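You operate a simulated robot arm through the tools that you are given. There is no shell and no other tool. Be economical: measure what you need, move in short steps, check, and stop when the job is done.

You are at the controls of a simulated robot arm. One attempt, no reset.

Task
Dust the light pad, then check the teal photo tile and file it in its slot.
Fine: wipe all the dust off with the felt eraser and put it back; the tile goes in the yellow slot with its table number; switch the light pad off again and leave the other photo tiles alone.

Only the result counts: the job must be done as asked and must still hold three seconds after the hand-in. Knocking over, shifting, dropping, spilling or breaking anything else fails it.

Robot
A 7-joint arm with a two-finger parallel gripper, fixed in place. Base frame: the origin is at the foot of the arm, x ahead of it, y to its left, z up; the work surface is at about z = 0. Lengths are in mm, angles in rad, forces in N, time in s.
With the tool pointing down near the work surface it reaches from about 240 to 620 mm from the base axis. Its first joint turns from -1.152 to 1.152 rad. Payload 2.6 kg.
Tool frame: the origin (TCP) lies between the finger pads and is the grasp point; the fingertips stand 30 mm ahead of it; z points along the fingers, y is the line along which they close. The gripper opens to 94 mm. The fingers are 28 mm wide and 10 mm thick; the gripper's body (50 by 96 mm) begins 55 mm behind the TCP.
Orientation is told as [roll, pitch, yaw] about the base's x, y, z axes, in that order, counted from this pose: with the fingers straight down and closing along the base's y, the tool's x points along the base's -x, its y along +y and its z along -z.

Tools
- The arm moves only by the tool send_rows. Its argument "targets" is text: rows parted by semicolons, each of 7 numbers parted by spaces: the turn, a rotation vector about the base's x, y, z in rad, then the shift along the base's x, y, z in mm, then the gripper command, from -1 (fully open) to 1 (shut), values between in proportion. In form: wx wy wz tx ty tz grip; .... A call has 1 to 8 rows; each row shifts and turns the commanded pose from where the row before left it. A row lasts 0.2 s, in which the tool goes at most 50 mm and 0.15 rad; a call with a longer step from one row to the next is refused whole, and so is a gripper value outside its range. Where a pose cannot be reached the arm comes as near as it can. A force on the tool above 90 N (or 10 N above the force at the start of the call, whichever is more), or a blocked arm, ends the call early, and 0.2 s more pass. Each finger travels about 72 mm/s and halts on what it meets, pressing with about 42 N; the grip force reading is that of the motor and also rises with nothing between the fingers. The clock runs only during rows and for 0.2 s after the last one: add rows that do not move to give the fingers time. It gives the time, the measured TCP pose, the force on the tool (base axes), the opening and the grip force at its end, in the units of the frame above (readings bear some noise).
- Cameras (640 x 400 px; columns grow to the right, rows downward): "scene" is fixed at [2.5, 434.1, 566.6]; the picture's right is [-0.94, -0.35, 0.00], its down [-0.18, 0.48, -0.86] and it looks along [0.30, -0.81, -0.51] (base axes); focal length 344 px, centre (320, 200). "wrist" rides on the gripper at [76, 14, -102] in the tool frame; the picture's right is [-0.18, 0.98, 0.00], its down [-0.75, -0.14, -0.64] and it looks along [-0.63, -0.12, 0.77] (tool axes); focal length 243 px, centre (320, 200). There is no depth. A picture from a camera that has moved, and an enlarged one, comes with that camera's place and axes in the base frame and with its lens. The place of the scene camera against the robot may be out by one fixed shift of up to 25 mm in any direction.
- capture(camera): a new picture of that camera. The clock stands still meanwhile.
- enlarge(camera, box): a new picture of the part [left, top, right, bottom] of that camera's present view, enlarged. The clock stands still meanwhile.
- finish_job(): hands the job in; it is judged then, once.

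Work in short steps. Places have to be worked out from the pictures, the camera data and where the tool is seen: move nearer, look again, correct. Check each grasp and each placing, and mend what went wrong. You have 120 turns and 76 pictures in all, those below and enlarged ones among them. Open the gripper and draw the arm clear of the work before you hand the job in, unless the task says otherwise; then end with one line.

The tools are called after "Request:" as a command line: name --argument value ..., lists and objects as JSON in quotes. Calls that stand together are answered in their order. send_rows: Moves the arm, as the interface text tells. Its arguments: {"type":"object","properties":{"targets":{"type":"string"}},"required":["targets"]} The other tools are called the same way: capture (camera) takes a picture; enlarge (camera, box) takes an enlarged picture of a part of a camera's view; finish_job () hands the job in.

At the start:

```text
t: 0.0
eef_pos: [273.8, -234.8, 388.5]
tool_rot: [-0.001, 0.0, 0.001]
wrist_force: [0.4, 0.0, -0.8]
opening: 93.9
grasp_force: 0.0
```

scene: 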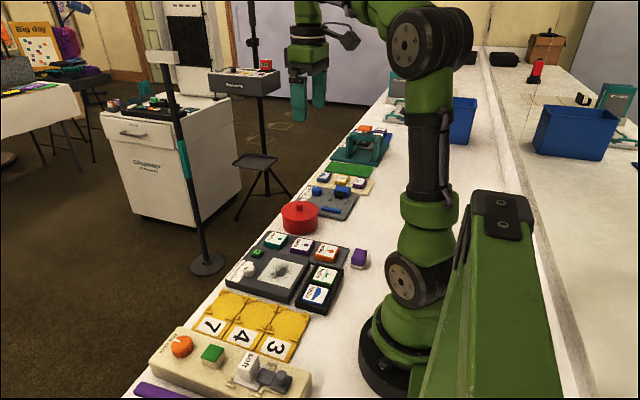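
wrist: 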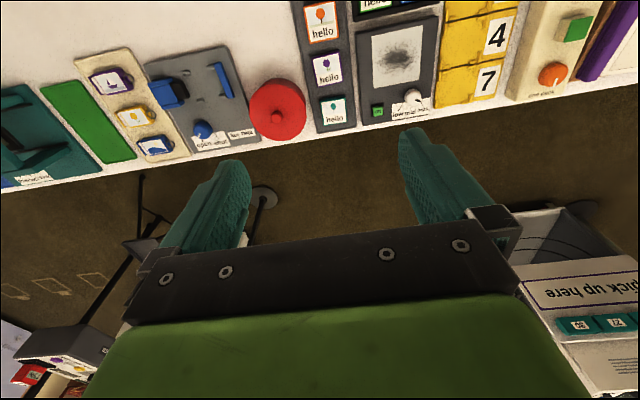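

I'll start by looking more closely at the light pad area and its neighbours.

Request:
enlarge --camera "scene" --box '[130, 220, 390, 400]'

Request:
enlarge --camera "wrist" --box '[230, 0, 640, 170]'

Request:
enlarge --camera "scene" --box '[260, 110, 420, 240]'

```text
2.22 times, centred on (260, 310) of scene
camera zoom: at [2.5, 434.1, 566.6], right [-0.94, -0.35, 0.0], down [-0.18, 0.48, -0.86], along [0.3, -0.81, -0.51], focal length 764 px, centre (453, -44)
```

zoom: 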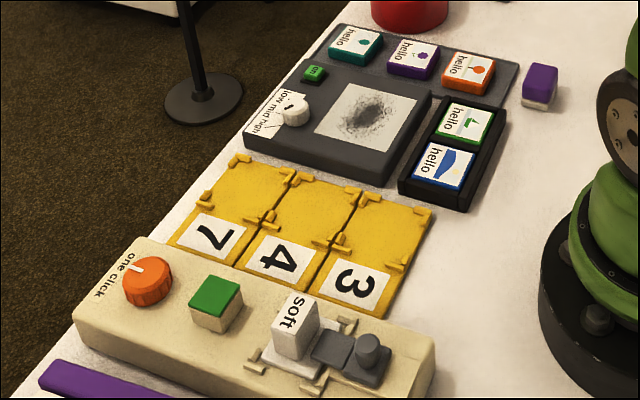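

```text
1.56 times, centred on (435, 85) of wrist
camera zoom: at [196.9, -221.7, 489.6], right [0.18, 0.98, 0.0], down [0.75, -0.14, 0.64], along [0.63, -0.12, -0.77], focal length 379 px, centre (140, 380)
```

zoom: 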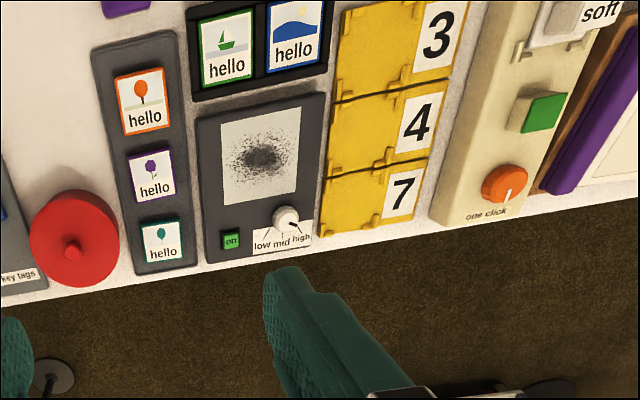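

```text
3.08 times, centred on (340, 175) of scene
camera zoom: at [2.5, 434.1, 566.6], right [-0.94, -0.35, 0.0], down [-0.18, 0.48, -0.86], along [0.3, -0.81, -0.51], focal length 1058 px, centre (258, 277)
```

zoom: 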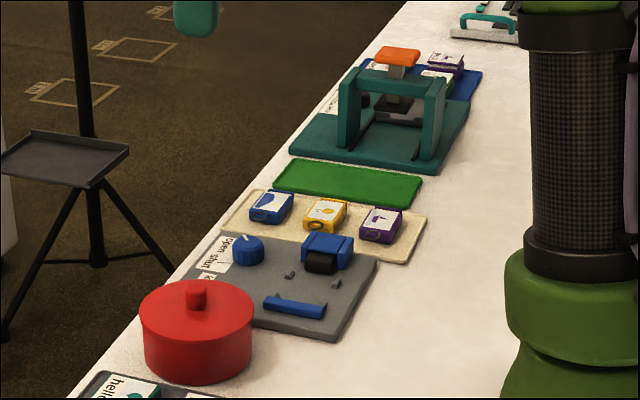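

The felt eraser looks like the purple and white block near the rack, and the pad has an "on" button and a brightness knob. I'll move over the pad for a better wrist view.

Request:
send_rows --targets "0 0 0 -20 30 -10 -1; 0 0 0 -20 30 -10 -1; 0 0 0 -10 30 -10 -1"

Request:
capture --camera "wrist"

```text
t: 0.8
eef_pos: [223.1, -146.9, 358.4]
tool_rot: [-0.001, 0.0, 0.0]
wrist_force: [-0.3, 0.2, 0.0]
opening: 93.8
grasp_force: 0.0
```

```text
70 pictures are left
camera wrist: at [146.8, -132.3, 459.4], right [0.18, 0.98, 0.0], down [0.75, -0.14, 0.64], along [0.63, -0.12, -0.77], focal length 243 px, centre (320, 200)
```

wrist: 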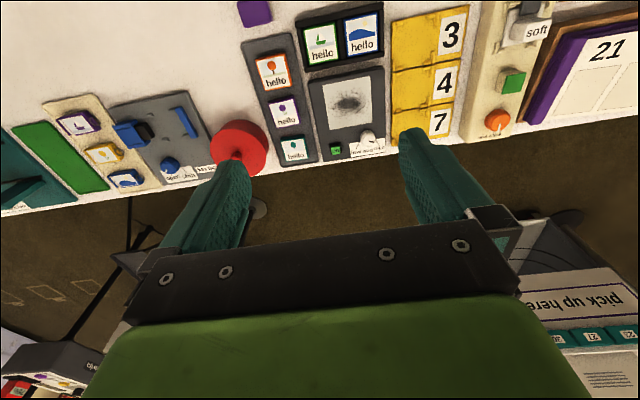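

The eraser is at about (148, -225). I'll enlarge the work area to see the details.

Request:
enlarge --camera "wrist" --box '[220, 0, 480, 170]'

```text
2.35 times, centred on (350, 85) of wrist
camera zoom: at [146.8, -132.3, 459.4], right [0.18, 0.98, 0.0], down [0.75, -0.14, 0.64], along [0.63, -0.12, -0.77], focal length 571 px, centre (249, 471)
```

zoom: 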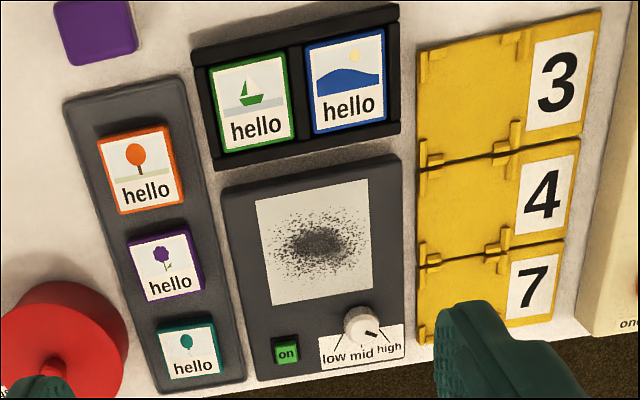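

Next I'll move above the eraser, staying high, and check its size and orientation.

Request:
send_rows --targets "0 0 0 -15 -16 -40 -1; 0 0 0 -15 -16 -40 -1; 0 0 0 -15 -16 -40 -1; 0 0 0 -16 -15 -40 -1; 0 0 0 -16 -15 -40 -1"

Request:
capture --camera "wrist"

```text
t: 2.0
eef_pos: [145.7, -224.8, 158.4]
tool_rot: [0.001, -0.002, 0.001]
wrist_force: [0.4, -0.6, 0.3]
opening: 94.2
grasp_force: 0.1
```

```text
68 pictures are left
camera wrist: at [69.6, -210.0, 260.0], right [0.18, 0.98, 0.0], down [0.75, -0.14, 0.64], along [0.63, -0.12, -0.77], focal length 243 px, centre (320, 200)
```

wrist: 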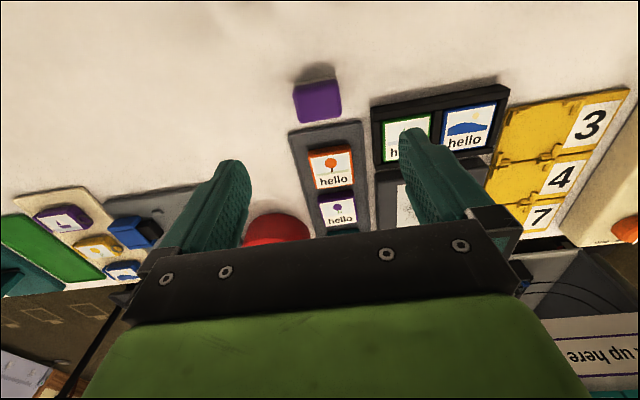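

Request:
enlarge --camera "wrist" --box '[270, 50, 370, 140]'

```text
4.44 times, centred on (320, 95) of wrist
camera zoom: at [69.6, -210.0, 260.0], right [0.18, 0.98, 0.0], down [0.75, -0.14, 0.64], along [0.63, -0.12, -0.77], focal length 1078 px, centre (320, 667)
```

zoom: 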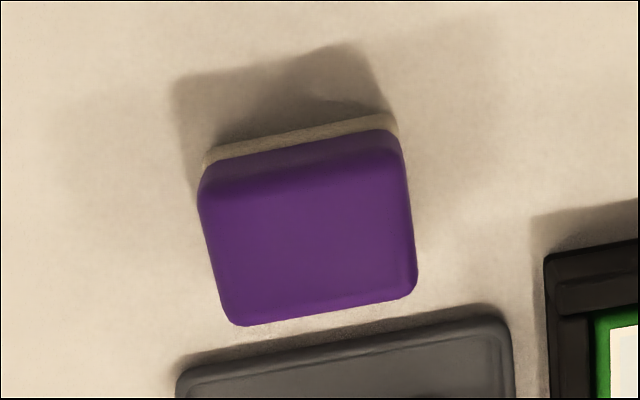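

The eraser is about 30×40×32 mm, centred at about (144, -225) and aligned with the axes. I'll descend to TCP z≈45 and grip it along y.

Request:
send_rows --targets "0 0 0 -1 0 -40 -1; 0 0 0 -1 0 -40 -1; 0 0 0 0 0 -33 -1; 0 0 0 0 0 0 -1"

Request:
capture --camera "wrist"

Request:
enlarge --camera "scene" --box '[300, 200, 420, 290]'

```text
t: 3.0
eef_pos: [145.4, -223.9, 46.1]
tool_rot: [0.001, 0.001, 0.001]
wrist_force: [0.9, -0.3, -0.1]
opening: 94.0
grasp_force: 0.1
```

```text
66 pictures are left
camera wrist: at [68.8, -209.8, 146.7], right [0.18, 0.98, 0.0], down [0.75, -0.14, 0.64], along [0.63, -0.12, -0.77], focal length 243 px, centre (320, 200)
```

wrist: 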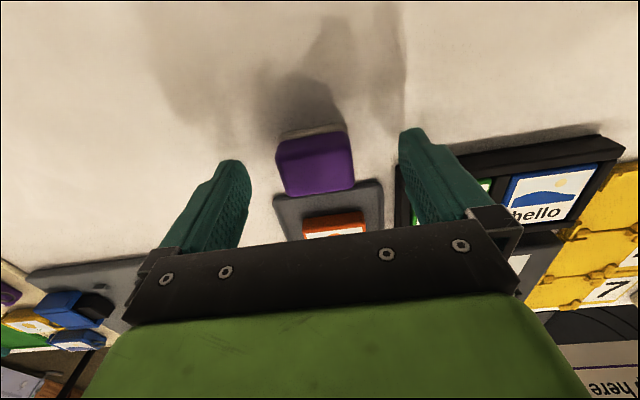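

```text
4.44 times, centred on (360, 245) of scene
camera zoom: at [2.5, 434.1, 566.6], right [-0.94, -0.35, 0.0], down [-0.18, 0.48, -0.86], along [0.3, -0.81, -0.51], focal length 1528 px, centre (142, 0)
```

zoom: 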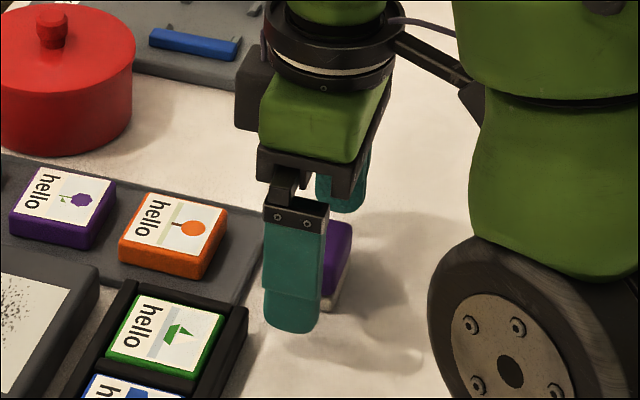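

The fingers straddle the eraser, and a 3 mm shift back will centre them. I'll close on it.

Request:
send_rows --targets "0 0 0 -3 -1 0 -1; 0 0 0 0 0 0 0.3; 0 0 0 0 0 0 1; 0 0 0 0 0 0 1; 0 0 0 0 0 0 1"

Request:
capture --camera "wrist"

```text
t: 4.2
eef_pos: [141.5, -224.4, 45.7]
tool_rot: [0.0, 0.0, 0.001]
wrist_force: [0.8, -1.3, -0.1]
opening: 42.7
grasp_force: 42.1
```

```text
64 pictures are left
camera wrist: at [65.7, -210.7, 146.8], right [0.18, 0.98, 0.0], down [0.75, -0.14, 0.64], along [0.63, -0.12, -0.77], focal length 243 px, centre (320, 200)
```

wrist: 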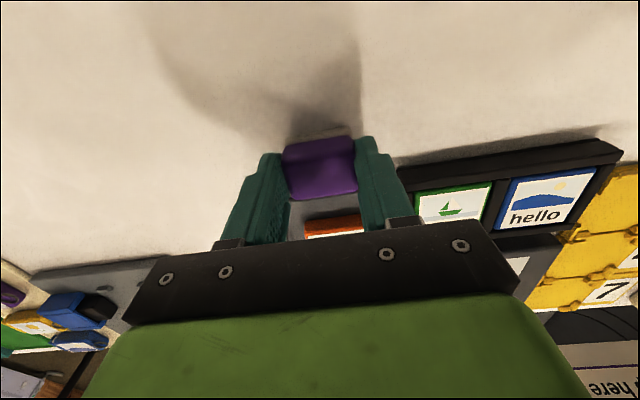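

The grip is good at 42.7 mm wide, and the home pose is (141.5, -224.4, 45.7). I'll lift it and carry it over the pad centre.

Request:
send_rows --targets "0 0 0 0 0 42 1; 0 0 0 0 0 42 1; 0 0 0 32 23 0 1; 0 0 0 32 23 0 1; 0 0 0 32 23 0 1; 0 0 0 30 23 0 1; 0 0 0 30 23 0 1; 0 0 0 0 0 0 1"

Request:
capture --camera "wrist"

Request:
enlarge --camera "scene" --box '[220, 220, 380, 320]'

```text
t: 6.0
eef_pos: [297.8, -108.6, 130.2]
tool_rot: [0.0, 0.0, -0.001]
wrist_force: [0.6, -0.3, -0.2]
opening: 42.5
grasp_force: 41.5
```

```text
63 pictures are left
camera wrist: at [221.5, -94.7, 230.5], right [0.18, 0.98, 0.0], down [0.75, -0.14, 0.64], along [0.63, -0.12, -0.77], focal length 243 px, centre (320, 200)
```

wrist: 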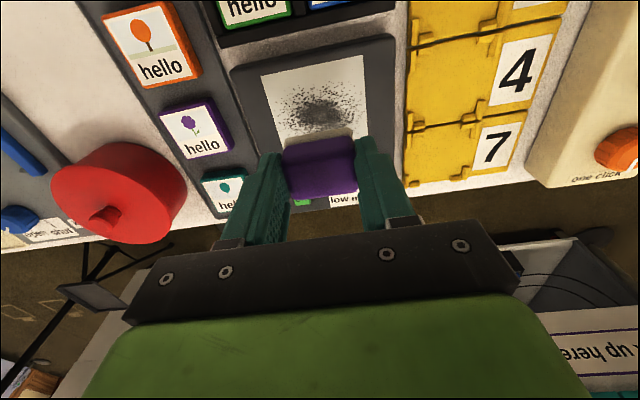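

```text
4.00 times, centred on (300, 270) of scene
camera zoom: at [2.5, 434.2, 566.6], right [-0.94, -0.35, 0.0], down [-0.18, 0.48, -0.86], along [0.3, -0.81, -0.51], focal length 1375 px, centre (400, -80)
```

zoom: 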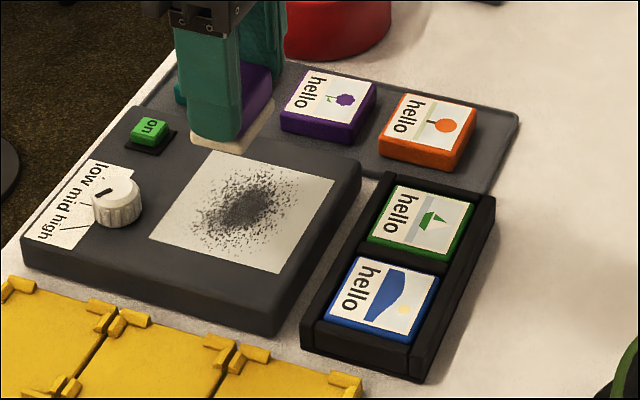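

The window spans about x 259–339, y -148 to -68. I'll start at the near corner and lower until I feel contact.

Request:
send_rows --targets "0 0 0 -21 -18 -25 1; 0 0 0 0 0 -25 1; 0 0 0 0 0 -6 1; 0 0 0 0 0 -3 1; 0 0 0 0 0 0 1"

Request:
enlarge --camera "scene" --box '[220, 220, 380, 320]'

```text
t: 7.2
eef_pos: [275.7, -128.1, 69.6]
tool_rot: [0.0, 0.001, 0.001]
wrist_force: [0.2, -0.5, 0.2]
opening: 42.6
grasp_force: 41.9
```

```text
4.00 times, centred on (300, 270) of scene
camera zoom: at [2.5, 434.1, 566.6], right [-0.94, -0.35, 0.0], down [-0.18, 0.48, -0.86], along [0.3, -0.81, -0.51], focal length 1375 px, centre (400, -80)
```

zoom: 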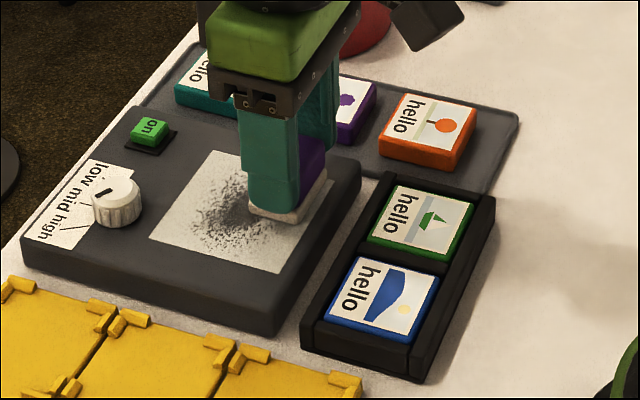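

Very close to the surface now. I'll lower in small steps until the force rises.

Request:
send_rows --targets "0 0 0 0 0 -1 1; 0 0 0 0 0 -1 1; 0 0 0 0 0 -1 1; 0 0 0 0 0 0 1"

```text
t: 8.2
eef_pos: [276.8, -128.6, 67.4]
tool_rot: [-0.002, -0.003, 0.001]
wrist_force: [-7.8, 5.4, 39.0]
opening: 42.4
grasp_force: 42.3
```

Contact at z≈68. I'll ease the pressure slightly and wipe forward in x along this first strip.

Request:
send_rows --targets "0 0 0 0 0 0.7 1; 0 0 0 12 0 0 1; 0 0 0 12 0 0 1; 0 0 0 12 0 0 1; 0 0 0 12 0 0 1; 0 0 0 0 0 0 1"

Request:
capture --camera "wrist"

```text
t: 9.6
eef_pos: [323.6, -127.6, 67.5]
tool_rot: [-0.001, -0.001, 0.001]
wrist_force: [-3.8, 0.3, 7.7]
opening: 42.6
grasp_force: 41.8
```

```text
60 pictures are left
camera wrist: at [248.2, -113.5, 169.1], right [0.18, 0.98, 0.0], down [0.75, -0.14, 0.64], along [0.63, -0.12, -0.77], focal length 243 px, centre (320, 200)
```

wrist: 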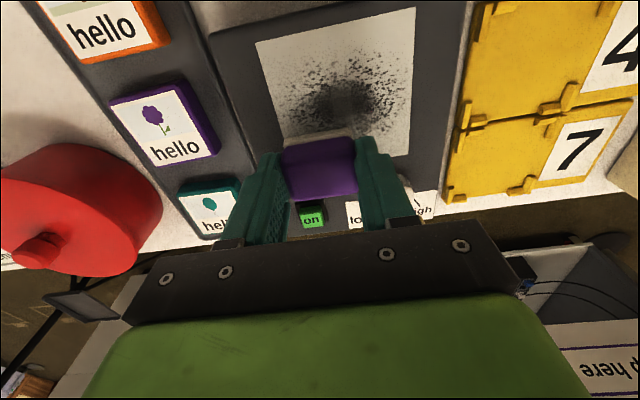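

Contact is light but held (7.7 N) and the dust is starting to fade. I'll press a little more, then wipe back along the middle strip.

Request:
send_rows --targets "0 0 0 0 0 -0.4 1; 0 0 0 0 10 0 1; 0 0 0 0 10 0 1; 0 0 0 -12 0 0 1; 0 0 0 -12 0 0 1; 0 0 0 -12 0 0 1; 0 0 0 -12 0 0 1; 0 0 0 0 0 0 1"

Request:
enlarge --camera "scene" --box '[220, 220, 380, 320]'

```text
t: 11.4
eef_pos: [277.8, -107.4, 68.4]
tool_rot: [0.001, 0.001, 0.001]
wrist_force: [3.7, 0.6, 7.7]
opening: 42.7
grasp_force: 41.7
```

```text
4.00 times, centred on (300, 270) of scene
camera zoom: at [2.4, 434.2, 566.6], right [-0.94, -0.35, 0.0], down [-0.18, 0.48, -0.86], along [0.3, -0.81, -0.51], focal length 1375 px, centre (400, -80)
```

zoom: 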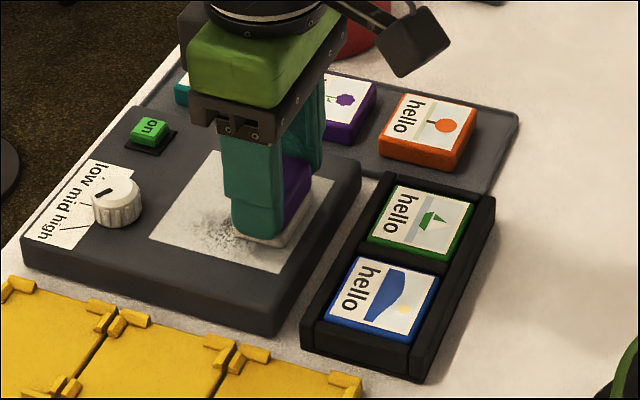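

Much of the dust has come off. Next is the third strip at y≈-88, wiping forward.

Request:
send_rows --targets "0 0 0 0 10 0 1; 0 0 0 0 10 0 1; 0 0 0 12 0 0 1; 0 0 0 12 0 0 1; 0 0 0 12 0 0 1; 0 0 0 11 0 0 1; 0 0 0 0 0 0 1"

Request:
capture --camera "wrist"

```text
t: 13.0
eef_pos: [323.2, -88.8, 68.0]
tool_rot: [-0.001, 0.0, 0.0]
wrist_force: [-2.8, -0.5, 7.0]
opening: 42.8
grasp_force: 41.6
```

```text
58 pictures are left
camera wrist: at [246.6, -73.8, 168.9], right [0.18, 0.98, 0.0], down [0.75, -0.14, 0.64], along [0.63, -0.12, -0.77], focal length 243 px, centre (320, 200)
```

wrist: 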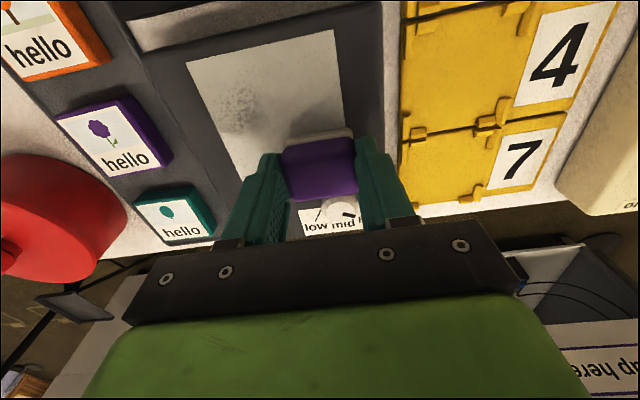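

Only a faint patch is left on the -y side. I'll make a second pass back along y≈-118 and then y≈-132.

Request:
send_rows --targets "0 0 0 0 -14 -0.4 1; 0 0 0 0 -14 0 1; 0 0 0 -12 0 0 1; 0 0 0 -12 0 0 1; 0 0 0 -12 0 0 1; 0 0 0 -12 0 0 1; 0 0 0 0 -14 0 1; 0 0 0 0 0 0 1"

Request:
send_rows --targets "0 0 0 12 0 0 1; 0 0 0 12 0 0 1; 0 0 0 12 0 0 1; 0 0 0 12 0 0 1; 0 0 0 0 16 0 1; 0 0 0 0 16 0 1; 0 0 0 0 14 0 1; 0 0 0 0 0 0 1"

Request:
capture --camera "wrist"

```text
t: 14.8
eef_pos: [275.0, -128.8, 67.0]
tool_rot: [0.002, -0.001, 0.001]
wrist_force: [-1.7, 8.2, 20.8]
opening: 42.5
grasp_force: 41.5
```

```text
t: 16.6
eef_pos: [322.1, -84.6, 68.2]
tool_rot: [0.002, 0.001, 0.002]
wrist_force: [-0.5, 0.8, 0.1]
opening: 42.6
grasp_force: 41.9
```

```text
57 pictures are left
camera wrist: at [246.6, -69.2, 168.9], right [0.18, 0.98, 0.0], down [0.75, -0.14, 0.64], along [0.63, -0.12, -0.77], focal length 243 px, centre (320, 200)
```

wrist: 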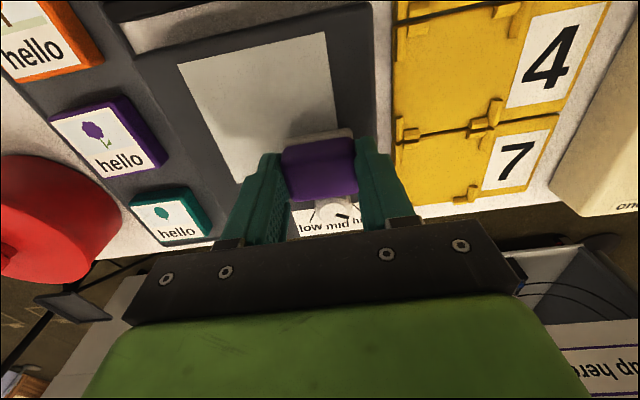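

The window looks clean. I'll lift and inspect all of it before putting the eraser back.

Request:
send_rows --targets "0 0 0 0 0 20 1; 0 0 0 -10 -8 42 1; 0 0 0 -30 -18 0 1; 0 0 0 -30 -18 0 1; 0 0 0 -30 -18 0 1; 0 0 0 -30 -18 0 1; 0 0 0 0 0 0 1"

Request:
enlarge --camera "scene" --box '[220, 220, 380, 320]'

```text
t: 18.2
eef_pos: [192.8, -164.0, 130.5]
tool_rot: [0.0, -0.001, 0.001]
wrist_force: [-0.3, 0.0, -0.9]
opening: 42.4
grasp_force: 42.4
```

```text
4.00 times, centred on (300, 270) of scene
camera zoom: at [2.5, 434.1, 566.6], right [-0.94, -0.35, 0.0], down [-0.18, 0.48, -0.86], along [0.3, -0.81, -0.51], focal length 1375 px, centre (400, -80)
```

zoom: 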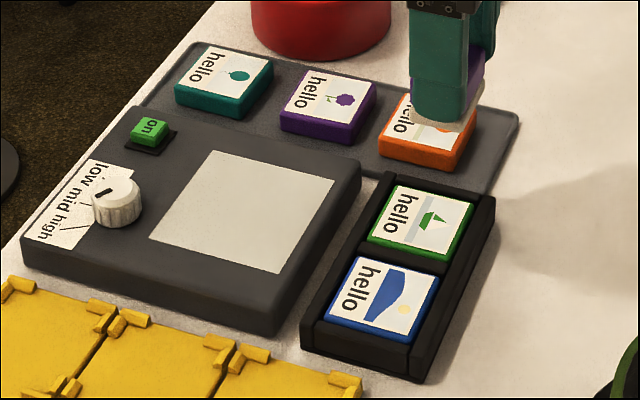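

The pad is clean. I'll carry the eraser back to its home spot.

Request:
send_rows --targets "0 0 0 -17 -20 0 1; 0 0 0 -17 -20 0 1; 0 0 0 -17.3 -20.4 0 1; 0 0 0 0 0 -40 1; 0 0 0 0 0 -35 1; 0 0 0 0 0 -6 1; 0 0 0 0 0 0 1"

```text
t: 19.8
eef_pos: [143.0, -223.5, 48.2]
tool_rot: [0.0, -0.001, 0.001]
wrist_force: [0.9, 0.2, -0.8]
opening: 42.8
grasp_force: 41.7
```

Request:
send_rows --targets "0 0 0 -1 -0.7 -1 1; 0 0 0 0 0 -1 1; 0 0 0 0 0 -0.5 1; 0 0 0 0 0 0 1"

```text
t: 20.8
eef_pos: [140.3, -225.2, 46.1]
tool_rot: [-0.001, 0.0, 0.003]
wrist_force: [-0.4, 1.2, -0.3]
opening: 42.5
grasp_force: 42.2
```

No firm contact yet, so I'll lower another millimetre in half steps.

Request:
send_rows --targets "0 0 0 0.5 0 -0.5 1; 0 0 0 0 0 -0.5 1; 0 0 0 0 0 0 1"

```text
t: 21.6
eef_pos: [142.3, -224.9, 45.3]
tool_rot: [0.001, 0.001, 0.0]
wrist_force: [-0.1, -0.4, -0.6]
opening: 42.4
grasp_force: 41.9
```

Request:
send_rows --targets "0 0 0 0 0 -0.5 1; 0 0 0 0 0 -0.5 1; 0 0 0 0 0 0 1"

```text
t: 22.4
eef_pos: [141.9, -224.7, 44.9]
tool_rot: [0.001, 0.001, 0.002]
wrist_force: [-0.7, 0.5, -0.7]
opening: 42.5
grasp_force: 41.7
```

Request:
send_rows --targets "0 0 0 0 0 -0.7 1; 0 0 0 0 0 -0.7 1; 0 0 0 0 0 -0.3 1; 0 0 0 0 0 0 1"

Request:
enlarge --camera "scene" --box '[320, 220, 400, 270]'

```text
t: 23.4
eef_pos: [142.5, -226.2, 42.7]
tool_rot: [-0.002, -0.002, 0.001]
wrist_force: [-5.2, 3.4, 38.3]
opening: 42.5
grasp_force: 41.9
```

```text
8.00 times, centred on (360, 245) of scene
camera zoom: at [2.4, 434.2, 566.5], right [-0.94, -0.35, 0.0], down [-0.18, 0.48, -0.86], along [0.3, -0.81, -0.51], focal length 2750 px, centre (0, -160)
```

zoom: 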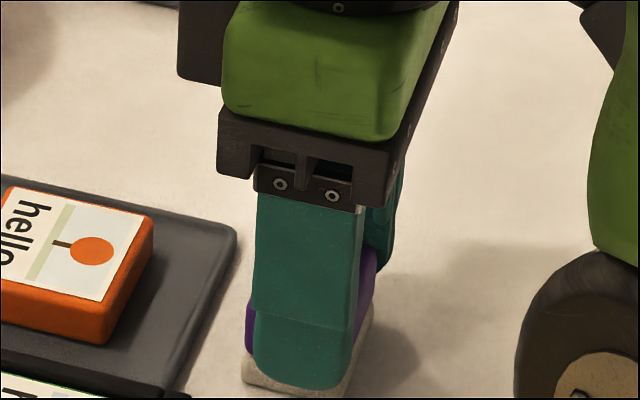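

It's on the table. I'll ease off the pressure, open, and rise.

Request:
send_rows --targets "0 0 0 0 0 0.8 1; 0 0 0 0 0 0 0.3; 0 0 0 0 0 0 -0.4; 0 0 0 0 0 0 -1; 0 0 0 0 0 0 -1; 0 0 0 0 0 30 -1; 0 0 0 0 0 45 -1; 0 0 0 0 0 0 -1"

Request:
capture --camera "wrist"

```text
t: 25.2
eef_pos: [140.7, -225.1, 118.7]
tool_rot: [0.0, 0.001, 0.001]
wrist_force: [0.2, 0.1, -0.1]
opening: 94.0
grasp_force: 0.0
```

```text
54 pictures are left
camera wrist: at [64.3, -209.8, 220.1], right [0.18, 0.98, 0.0], down [0.75, -0.14, 0.64], along [0.63, -0.12, -0.77], focal length 243 px, centre (320, 200)
```

wrist: 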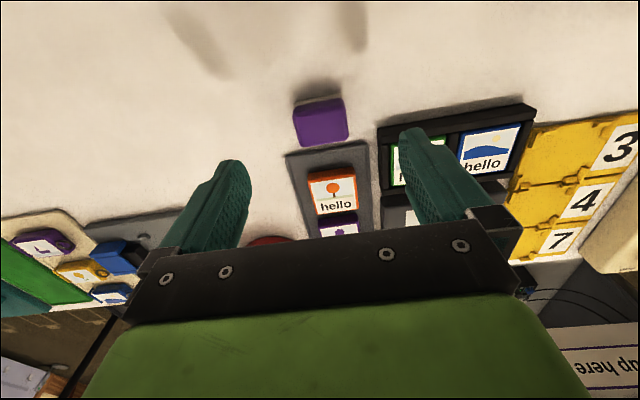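

The eraser is back where it was. Now I'll go above the teal tile with the fingers part-closed, because the red pot is close by.

Request:
send_rows --targets "0 0 0 5 0 45 -1; 0 0 0 40 0 10 -0.4; 0 0 0 45 0 0 -0.4; 0 0 0 45 0 0 -0.4; 0 0 0 45 1 0 -0.4; 0 0 0 40 1 0 -0.4; 0 0 0 0 0 0 -0.4"

Request:
capture --camera "wrist"

Request:
enlarge --camera "scene" --box '[220, 180, 380, 280]'

```text
t: 26.8
eef_pos: [363.1, -223.2, 172.3]
tool_rot: [0.001, 0.0, 0.0]
wrist_force: [0.3, -0.2, -0.7]
opening: 65.8
grasp_force: 0.1
```

```text
53 pictures are left
camera wrist: at [286.5, -207.5, 273.1], right [0.18, 0.98, 0.0], down [0.75, -0.14, 0.64], along [0.63, -0.12, -0.77], focal length 243 px, centre (320, 200)
```

wrist: 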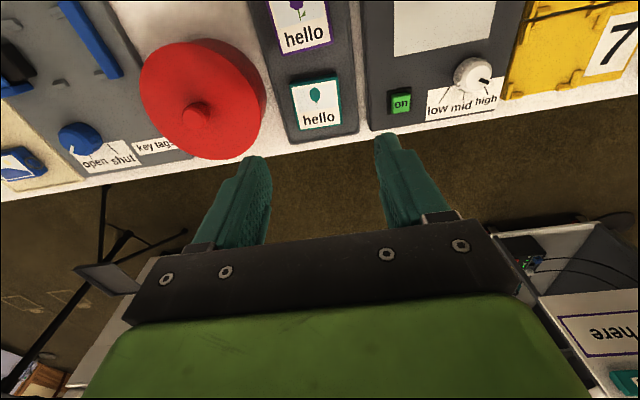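

```text
4.00 times, centred on (300, 230) of scene
camera zoom: at [2.5, 434.1, 566.6], right [-0.94, -0.35, 0.0], down [-0.18, 0.48, -0.86], along [0.3, -0.81, -0.51], focal length 1375 px, centre (400, 80)
```

zoom: 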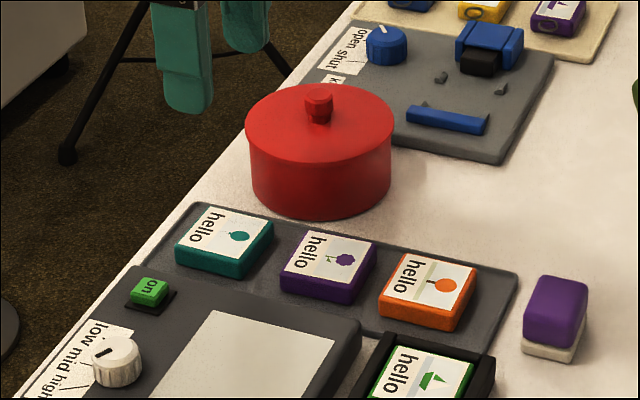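

Request:
enlarge --camera "wrist" --box '[240, 50, 400, 150]'

```text
4.00 times, centred on (320, 100) of wrist
camera zoom: at [286.5, -207.5, 273.1], right [0.18, 0.98, 0.0], down [0.75, -0.14, 0.64], along [0.63, -0.12, -0.77], focal length 970 px, centre (320, 600)
```

zoom: 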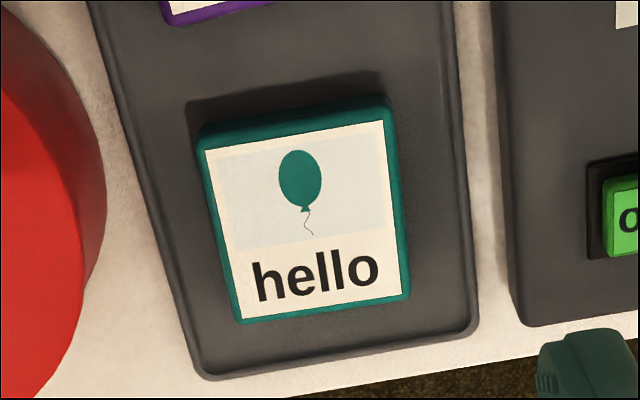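

The tile is about 45×46 mm, centred at (367.7, -225) and aligned. I'll narrow the opening to about 56 mm to clear the pot and descend partway.

Request:
send_rows --targets "0 0 0 4.5 -0.7 -40 -0.19; 0 0 0 0 0 -40 -0.19; 0 0 0 0 0 -30 -0.19; 0 0 0 0 0 -10 -0.19; 0 0 0 0 0 0 -0.19"

Request:
enlarge --camera "wrist" --box '[220, 80, 440, 220]'

Request:
enlarge --camera "scene" --box '[240, 190, 340, 260]'

```text
t: 28.0
eef_pos: [366.4, -224.4, 53.3]
tool_rot: [0.0, 0.0, 0.0]
wrist_force: [0.7, 0.5, 0.9]
opening: 55.9
grasp_force: 0.1
```

```text
2.86 times, centred on (330, 150) of wrist
camera zoom: at [290.4, -209.4, 154.0], right [0.18, 0.98, 0.0], down [0.75, -0.14, 0.64], along [0.63, -0.12, -0.77], focal length 693 px, centre (291, 343)
```

zoom: 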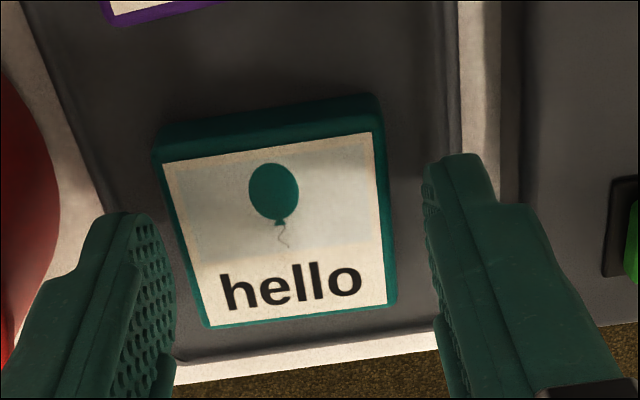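

```text
5.71 times, centred on (290, 225) of scene
camera zoom: at [2.5, 434.1, 566.6], right [-0.94, -0.35, 0.0], down [-0.18, 0.48, -0.86], along [0.3, -0.81, -0.51], focal length 1964 px, centre (491, 57)
```

zoom: 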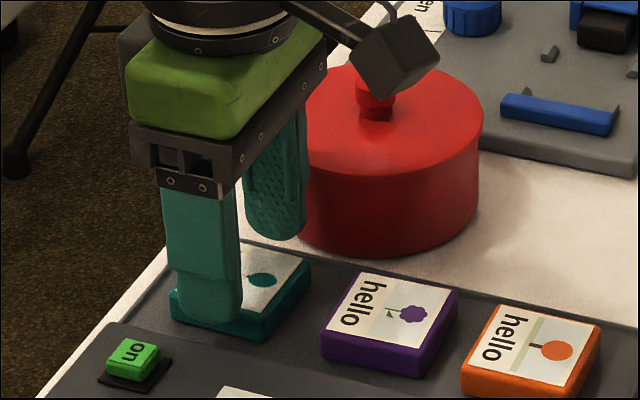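

The tile top is near z≈20–24 and sits about 2 mm towards -y. I'll adjust and lower gently, watching the force.

Request:
send_rows --targets "0 0 0 1 -2 -6 -0.19; 0 0 0 0 0 -4 -0.19; 0 0 0 0 0 -2 -0.19; 0 0 0 0 0 0 -0.19"

Request:
enlarge --camera "scene" --box '[240, 190, 340, 260]'

```text
t: 29.0
eef_pos: [367.0, -227.1, 41.1]
tool_rot: [-0.001, 0.0, -0.001]
wrist_force: [0.3, 0.8, 0.1]
opening: 55.8
grasp_force: 0.1
```

```text
5.71 times, centred on (290, 225) of scene
camera zoom: at [2.5, 434.1, 566.6], right [-0.94, -0.35, 0.0], down [-0.18, 0.48, -0.86], along [0.3, -0.81, -0.51], focal length 1964 px, centre (491, 57)
```

zoom: 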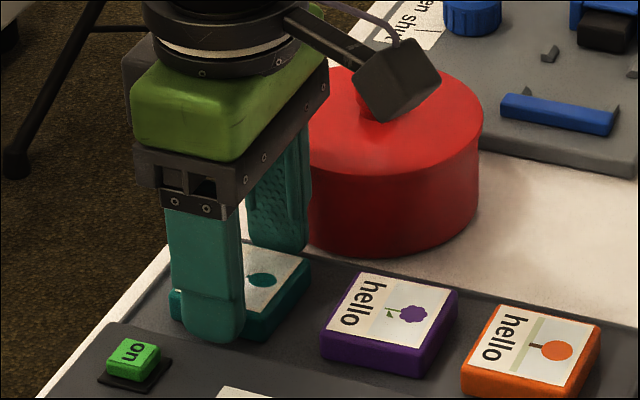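

The fingertips are beside the tile and the force is zero. Closing.

Request:
send_rows --targets "0 0 0 0 0 0 0.1; 0 0 0 0 0 0 1; 0 0 0 0 0 0 1; 0 0 0 0 0 0 1"

Request:
enlarge --camera "wrist" --box '[220, 80, 440, 220]'

```text
t: 30.0
eef_pos: [368.0, -226.2, 41.6]
tool_rot: [-0.001, 0.0, 0.0]
wrist_force: [-0.2, -0.6, 0.2]
opening: 48.9
grasp_force: 41.8
```

```text
2.86 times, centred on (330, 150) of wrist
camera zoom: at [290.8, -211.5, 142.1], right [0.18, 0.98, 0.0], down [0.75, -0.14, 0.64], along [0.63, -0.12, -0.77], focal length 693 px, centre (291, 343)
```

zoom: 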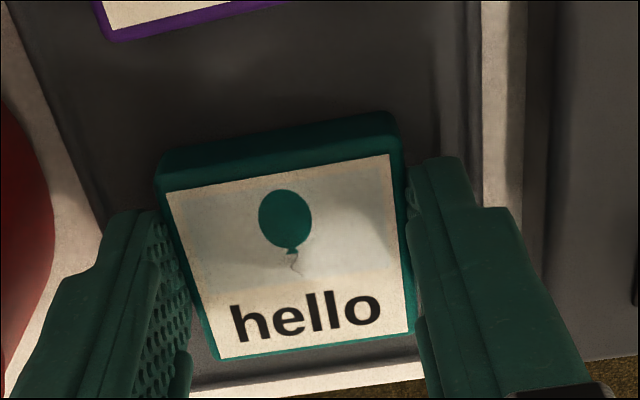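

The tile is held (48.9 mm). I'll lift it straight up and carry it over the pad window.

Request:
send_rows --targets "0 0 0 0 0 20 1; 0 0 0 0 0 45 1; 0 0 0 -23 39 0 1; 0 0 0 -23 39 0 1; 0 0 0 -23 40 0 1; 0 0 0 0 0 -20 1; 0 0 0 0 0 -15 1; 0 0 0 0 0 0 1"

Request:
enlarge --camera "scene" --box '[220, 220, 380, 320]'

Request:
capture --camera "wrist"

```text
t: 31.8
eef_pos: [299.3, -108.5, 70.5]
tool_rot: [0.001, -0.001, 0.0]
wrist_force: [-0.4, 0.0, -0.2]
opening: 48.6
grasp_force: 42.4
```

```text
4.00 times, centred on (300, 270) of scene
camera zoom: at [2.5, 434.1, 566.6], right [-0.94, -0.35, 0.0], down [-0.18, 0.48, -0.86], along [0.3, -0.81, -0.51], focal length 1375 px, centre (400, -80)
```

zoom: 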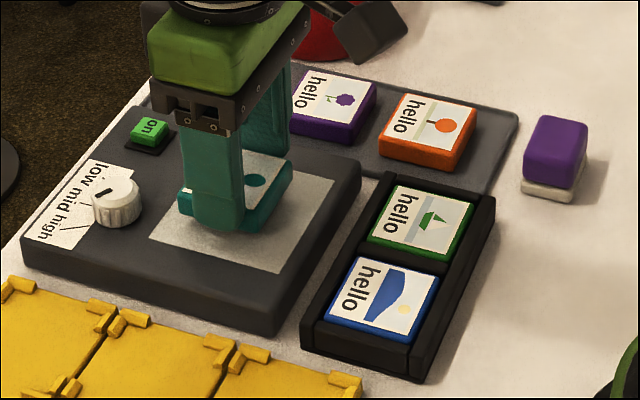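

```text
45 pictures are left
camera wrist: at [221.6, -93.6, 171.3], right [0.18, 0.98, 0.0], down [0.75, -0.14, 0.64], along [0.63, -0.12, -0.77], focal length 243 px, centre (320, 200)
```

wrist: 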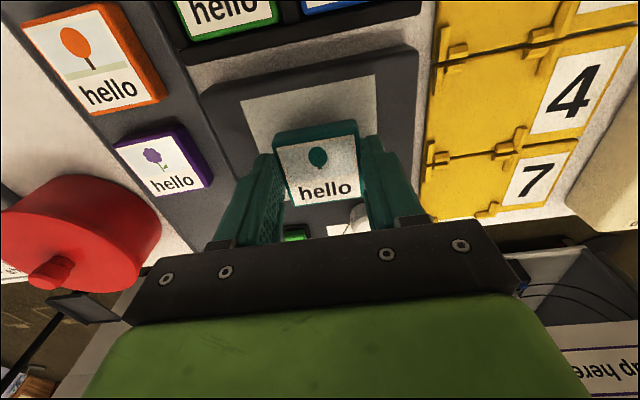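

Tile is over the window. Lowering gently until contact.

Request:
send_rows --targets "0 0 0 0 0 -5 1; 0 0 0 0 0 -3 1; 0 0 0 0 0 -1 1; 0 0 0 0 0 -1 1; 0 0 0 0 0 -1 1; 0 0 0 0 0 0 1"

```text
t: 33.2
eef_pos: [297.7, -108.1, 60.5]
tool_rot: [-0.002, -0.002, 0.001]
wrist_force: [-6.1, 1.1, 18.1]
opening: 48.8
grasp_force: 41.7
```

Contact at z≈60.5. I'll ease up and release, then rise and look at the button and knob.

Request:
send_rows --targets "0 0 0 0 0 0.5 1; 0 0 0 0 0 0 0.2; 0 0 0 0 0 0 -0.3; 0 0 0 0 0 0 -0.3; 0 0 0 0 0 40 -0.3; 0 0 0 0 0 40 -0.3; 0 0 0 -40 0 20 -0.3; 0 0 0 0 0 0 -0.3"

Request:
enlarge --camera "scene" --box '[220, 220, 380, 320]'

Request:
capture --camera "wrist"

```text
t: 35.0
eef_pos: [257.5, -108.4, 160.8]
tool_rot: [0.001, 0.0, 0.001]
wrist_force: [0.4, 0.4, -0.4]
opening: 60.9
grasp_force: 0.0
```

```text
4.00 times, centred on (300, 270) of scene
camera zoom: at [2.5, 434.1, 566.6], right [-0.94, -0.35, 0.0], down [-0.18, 0.48, -0.86], along [0.3, -0.81, -0.51], focal length 1375 px, centre (400, -80)
```

zoom: 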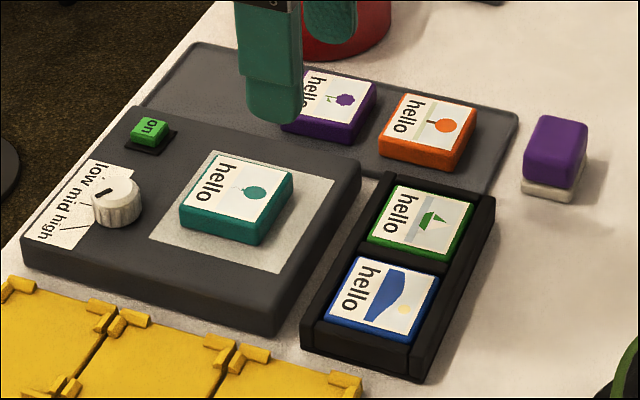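

```text
43 pictures are left
camera wrist: at [180.5, -93.2, 262.6], right [0.18, 0.98, 0.0], down [0.75, -0.14, 0.64], along [0.63, -0.12, -0.77], focal length 243 px, centre (320, 200)
```

wrist: 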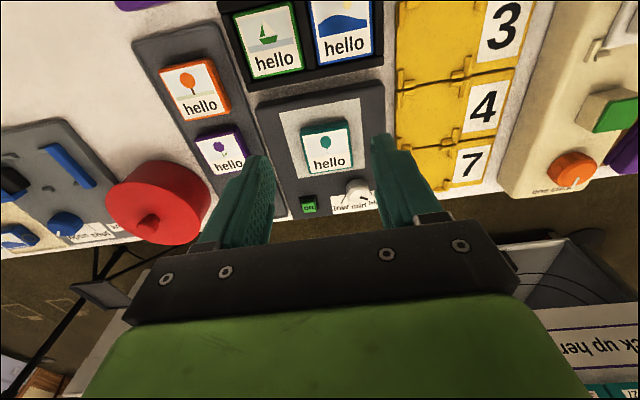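

The tile rests on the unlit pad. Now I'll close the fingers and go above the "on" button at about (376, -143.5).

Request:
send_rows --targets "0 0 0 40 -11 0 1; 0 0 0 40 -12 -10 1; 0 0 0 38.5 -12 -20 1; 0 0 0 0 0 -30 1; 0 0 0 0 0 -15 1; 0 0 0 0 0 0 1"

Request:
capture --camera "wrist"

Request:
enlarge --camera "scene" --box '[220, 220, 320, 290]'

```text
t: 36.4
eef_pos: [376.5, -142.0, 85.6]
tool_rot: [0.001, 0.0, 0.0]
wrist_force: [-0.3, 0.6, 0.4]
opening: 0.0
grasp_force: 32.8
```

```text
42 pictures are left
camera wrist: at [300.3, -128.2, 186.1], right [0.18, 0.98, 0.0], down [0.75, -0.14, 0.64], along [0.63, -0.12, -0.77], focal length 243 px, centre (320, 200)
```

wrist: 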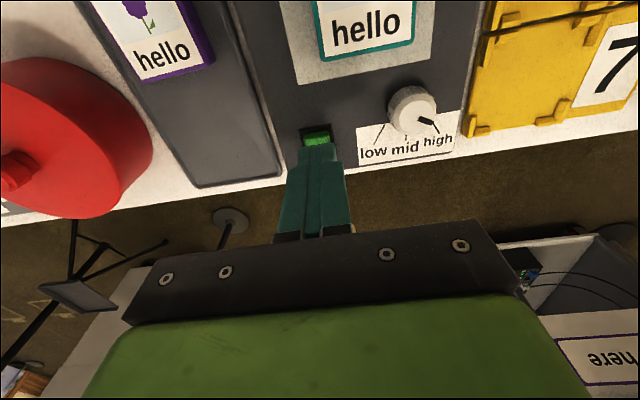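

```text
5.71 times, centred on (270, 255) of scene
camera zoom: at [2.5, 434.1, 566.6], right [-0.94, -0.35, 0.0], down [-0.18, 0.48, -0.86], along [0.3, -0.81, -0.51], focal length 1964 px, centre (606, -114)
```

zoom: 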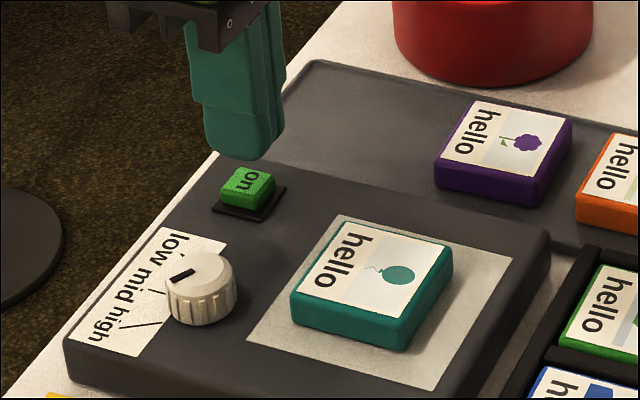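

The button is directly under the closed fingertips. I'll lower in small steps to press it.

Request:
send_rows --targets "0 0 0 -2 -1.5 -8 1; 0 0 0 0 0 -6 1; 0 0 0 0 0 -2 1; 0 0 0 0 0 -2 1; 0 0 0 0 0 0 1"

Request:
enlarge --camera "wrist" --box '[280, 40, 480, 165]'

```text
t: 37.6
eef_pos: [374.8, -145.5, 68.1]
tool_rot: [-0.001, 0.0, -0.001]
wrist_force: [0.5, -0.4, 0.0]
opening: 0.2
grasp_force: 33.1
```

```text
3.20 times, centred on (380, 102) of wrist
camera zoom: at [297.9, -129.8, 168.7], right [0.18, 0.98, 0.0], down [0.75, -0.14, 0.64], along [0.63, -0.12, -0.77], focal length 776 px, centre (128, 512)
```

zoom: 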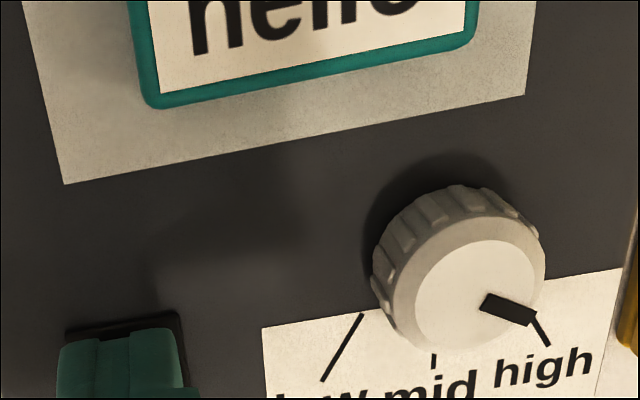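

The knob already points at "high". There's no contact yet, so I'll keep lowering.

Request:
send_rows --targets "0 0 0 0 1.5 -1.5 1; 0 0 0 0 0 -1.5 1; 0 0 0 0 0 -1 1; 0 0 0 0 0 0 1"

Request:
enlarge --camera "scene" --box '[220, 220, 320, 290]'

```text
t: 38.6
eef_pos: [373.5, -142.3, 62.3]
tool_rot: [0.0, 0.0, 0.0]
wrist_force: [0.4, 0.1, 0.0]
opening: 0.1
grasp_force: 33.3
```

```text
5.71 times, centred on (270, 255) of scene
camera zoom: at [2.5, 434.1, 566.6], right [-0.94, -0.35, 0.0], down [-0.18, 0.48, -0.86], along [0.3, -0.81, -0.51], focal length 1964 px, centre (606, -114)
```

zoom: 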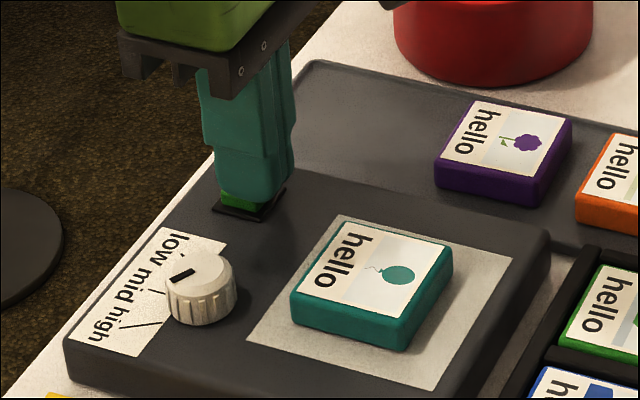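

Request:
send_rows --targets "0 0 0 2 1 -1 1; 0 0 0 0 0 -1 1; 0 0 0 0 0 -1 1; 0 0 0 0 0 0 1"

Request:
enlarge --camera "scene" --box '[220, 220, 320, 290]'

```text
t: 39.6
eef_pos: [376.1, -141.9, 60.8]
tool_rot: [0.0, 0.0, -0.001]
wrist_force: [-0.8, 0.3, 1.6]
opening: 0.0
grasp_force: 33.3
```

```text
5.71 times, centred on (270, 255) of scene
camera zoom: at [2.5, 434.1, 566.6], right [-0.94, -0.35, 0.0], down [-0.18, 0.48, -0.86], along [0.3, -0.81, -0.51], focal length 1964 px, centre (606, -114)
```

zoom: 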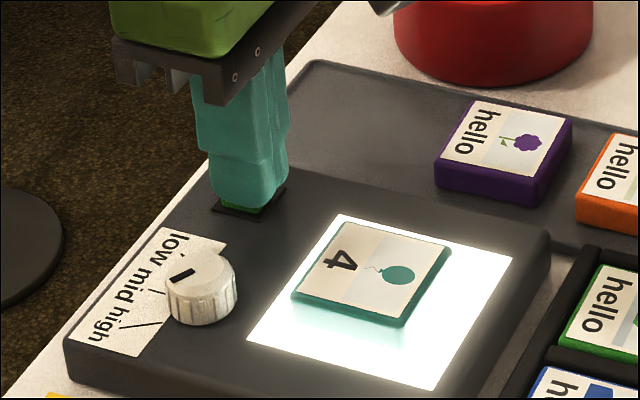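

The light came on and the tile shows "4". I'll rise off the button and read it again from above.

Request:
send_rows --targets "0 0 0 0 0 10 1; 0 0 0 0 0 30 1; 0 0 0 -30 0 30 1; 0 0 0 -40 10 30 1; 0 0 0 -35 10 0 1; 0 0 0 0 0 0 1"

Request:
enlarge --camera "wrist" --box '[220, 60, 420, 220]'

Request:
enlarge --camera "scene" --box '[220, 230, 320, 300]'

```text
refused: row 4 steps farther than a row can; nothing moved
```

```text
2.50 times, centred on (320, 140) of wrist
camera zoom: at [300.3, -127.5, 161.8], right [0.18, 0.98, 0.0], down [0.75, -0.14, 0.64], along [0.63, -0.12, -0.77], focal length 606 px, centre (320, 350)
```

zoom: 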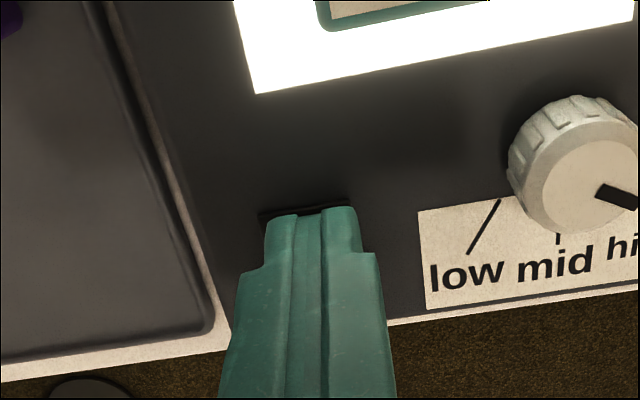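

```text
5.71 times, centred on (270, 265) of scene
camera zoom: at [2.5, 434.1, 566.6], right [-0.94, -0.35, 0.0], down [-0.18, 0.48, -0.86], along [0.3, -0.81, -0.51], focal length 1964 px, centre (606, -171)
```

zoom: 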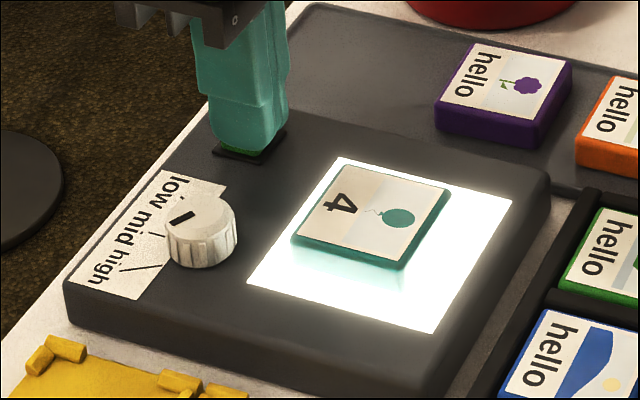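

One step was too long, so the call was refused. I'll resend it with shorter steps.

Request:
send_rows --targets "0 0 0 0 0 10 1; 0 0 0 0 0 30 1; 0 0 0 -30 0 30 1; 0 0 0 -35 10 20 1; 0 0 0 -40 10 10 1; 0 0 0 0 0 0 1"

Request:
enlarge --camera "wrist" --box '[220, 60, 420, 220]'

```text
t: 41.0
eef_pos: [270.5, -121.4, 160.7]
tool_rot: [0.001, -0.001, 0.0]
wrist_force: [-0.4, 0.5, 0.1]
opening: 0.0
grasp_force: 33.1
```

```text
2.50 times, centred on (320, 140) of wrist
camera zoom: at [194.6, -106.8, 262.1], right [0.18, 0.98, 0.0], down [0.75, -0.14, 0.64], along [0.63, -0.12, -0.77], focal length 606 px, centre (320, 350)
```

zoom: 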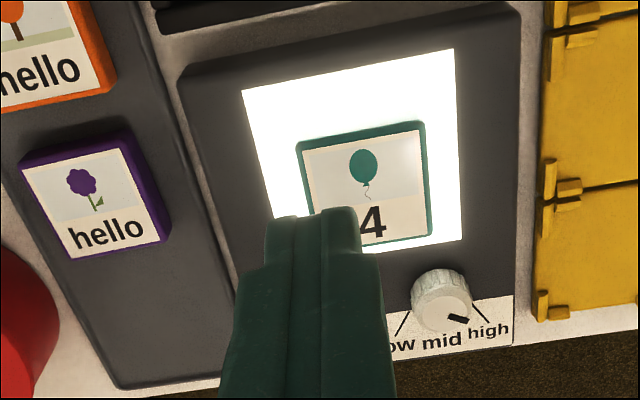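

The reading is 4. Now I'll press the button again to switch the pad off, checking in the scene view.

Request:
send_rows --targets "0 0 0 40 -10 -10 1; 0 0 0 35 -10 -20 1; 0 0 0 30 0 -30 1; 0 0 0 0 0 -30 1; 0 0 0 0 0 -6 1; 0 0 0 0 0 -2 1; 0 0 0 0 0 -2 1; 0 0 0 0 0 0 1"

Request:
enlarge --camera "scene" --box '[220, 220, 320, 290]'

```text
t: 42.8
eef_pos: [376.4, -142.1, 60.8]
tool_rot: [0.002, 0.001, 0.0]
wrist_force: [-0.4, 1.9, 1.3]
opening: 0.0
grasp_force: 32.6
```

```text
5.71 times, centred on (270, 255) of scene
camera zoom: at [2.5, 434.1, 566.6], right [-0.94, -0.35, 0.0], down [-0.18, 0.48, -0.86], along [0.3, -0.81, -0.51], focal length 1964 px, centre (606, -114)
```

zoom: 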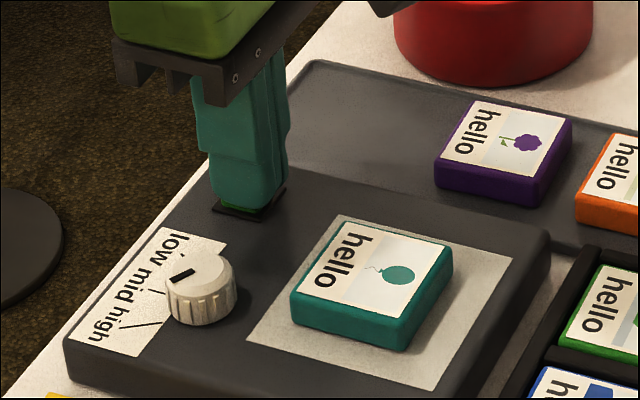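

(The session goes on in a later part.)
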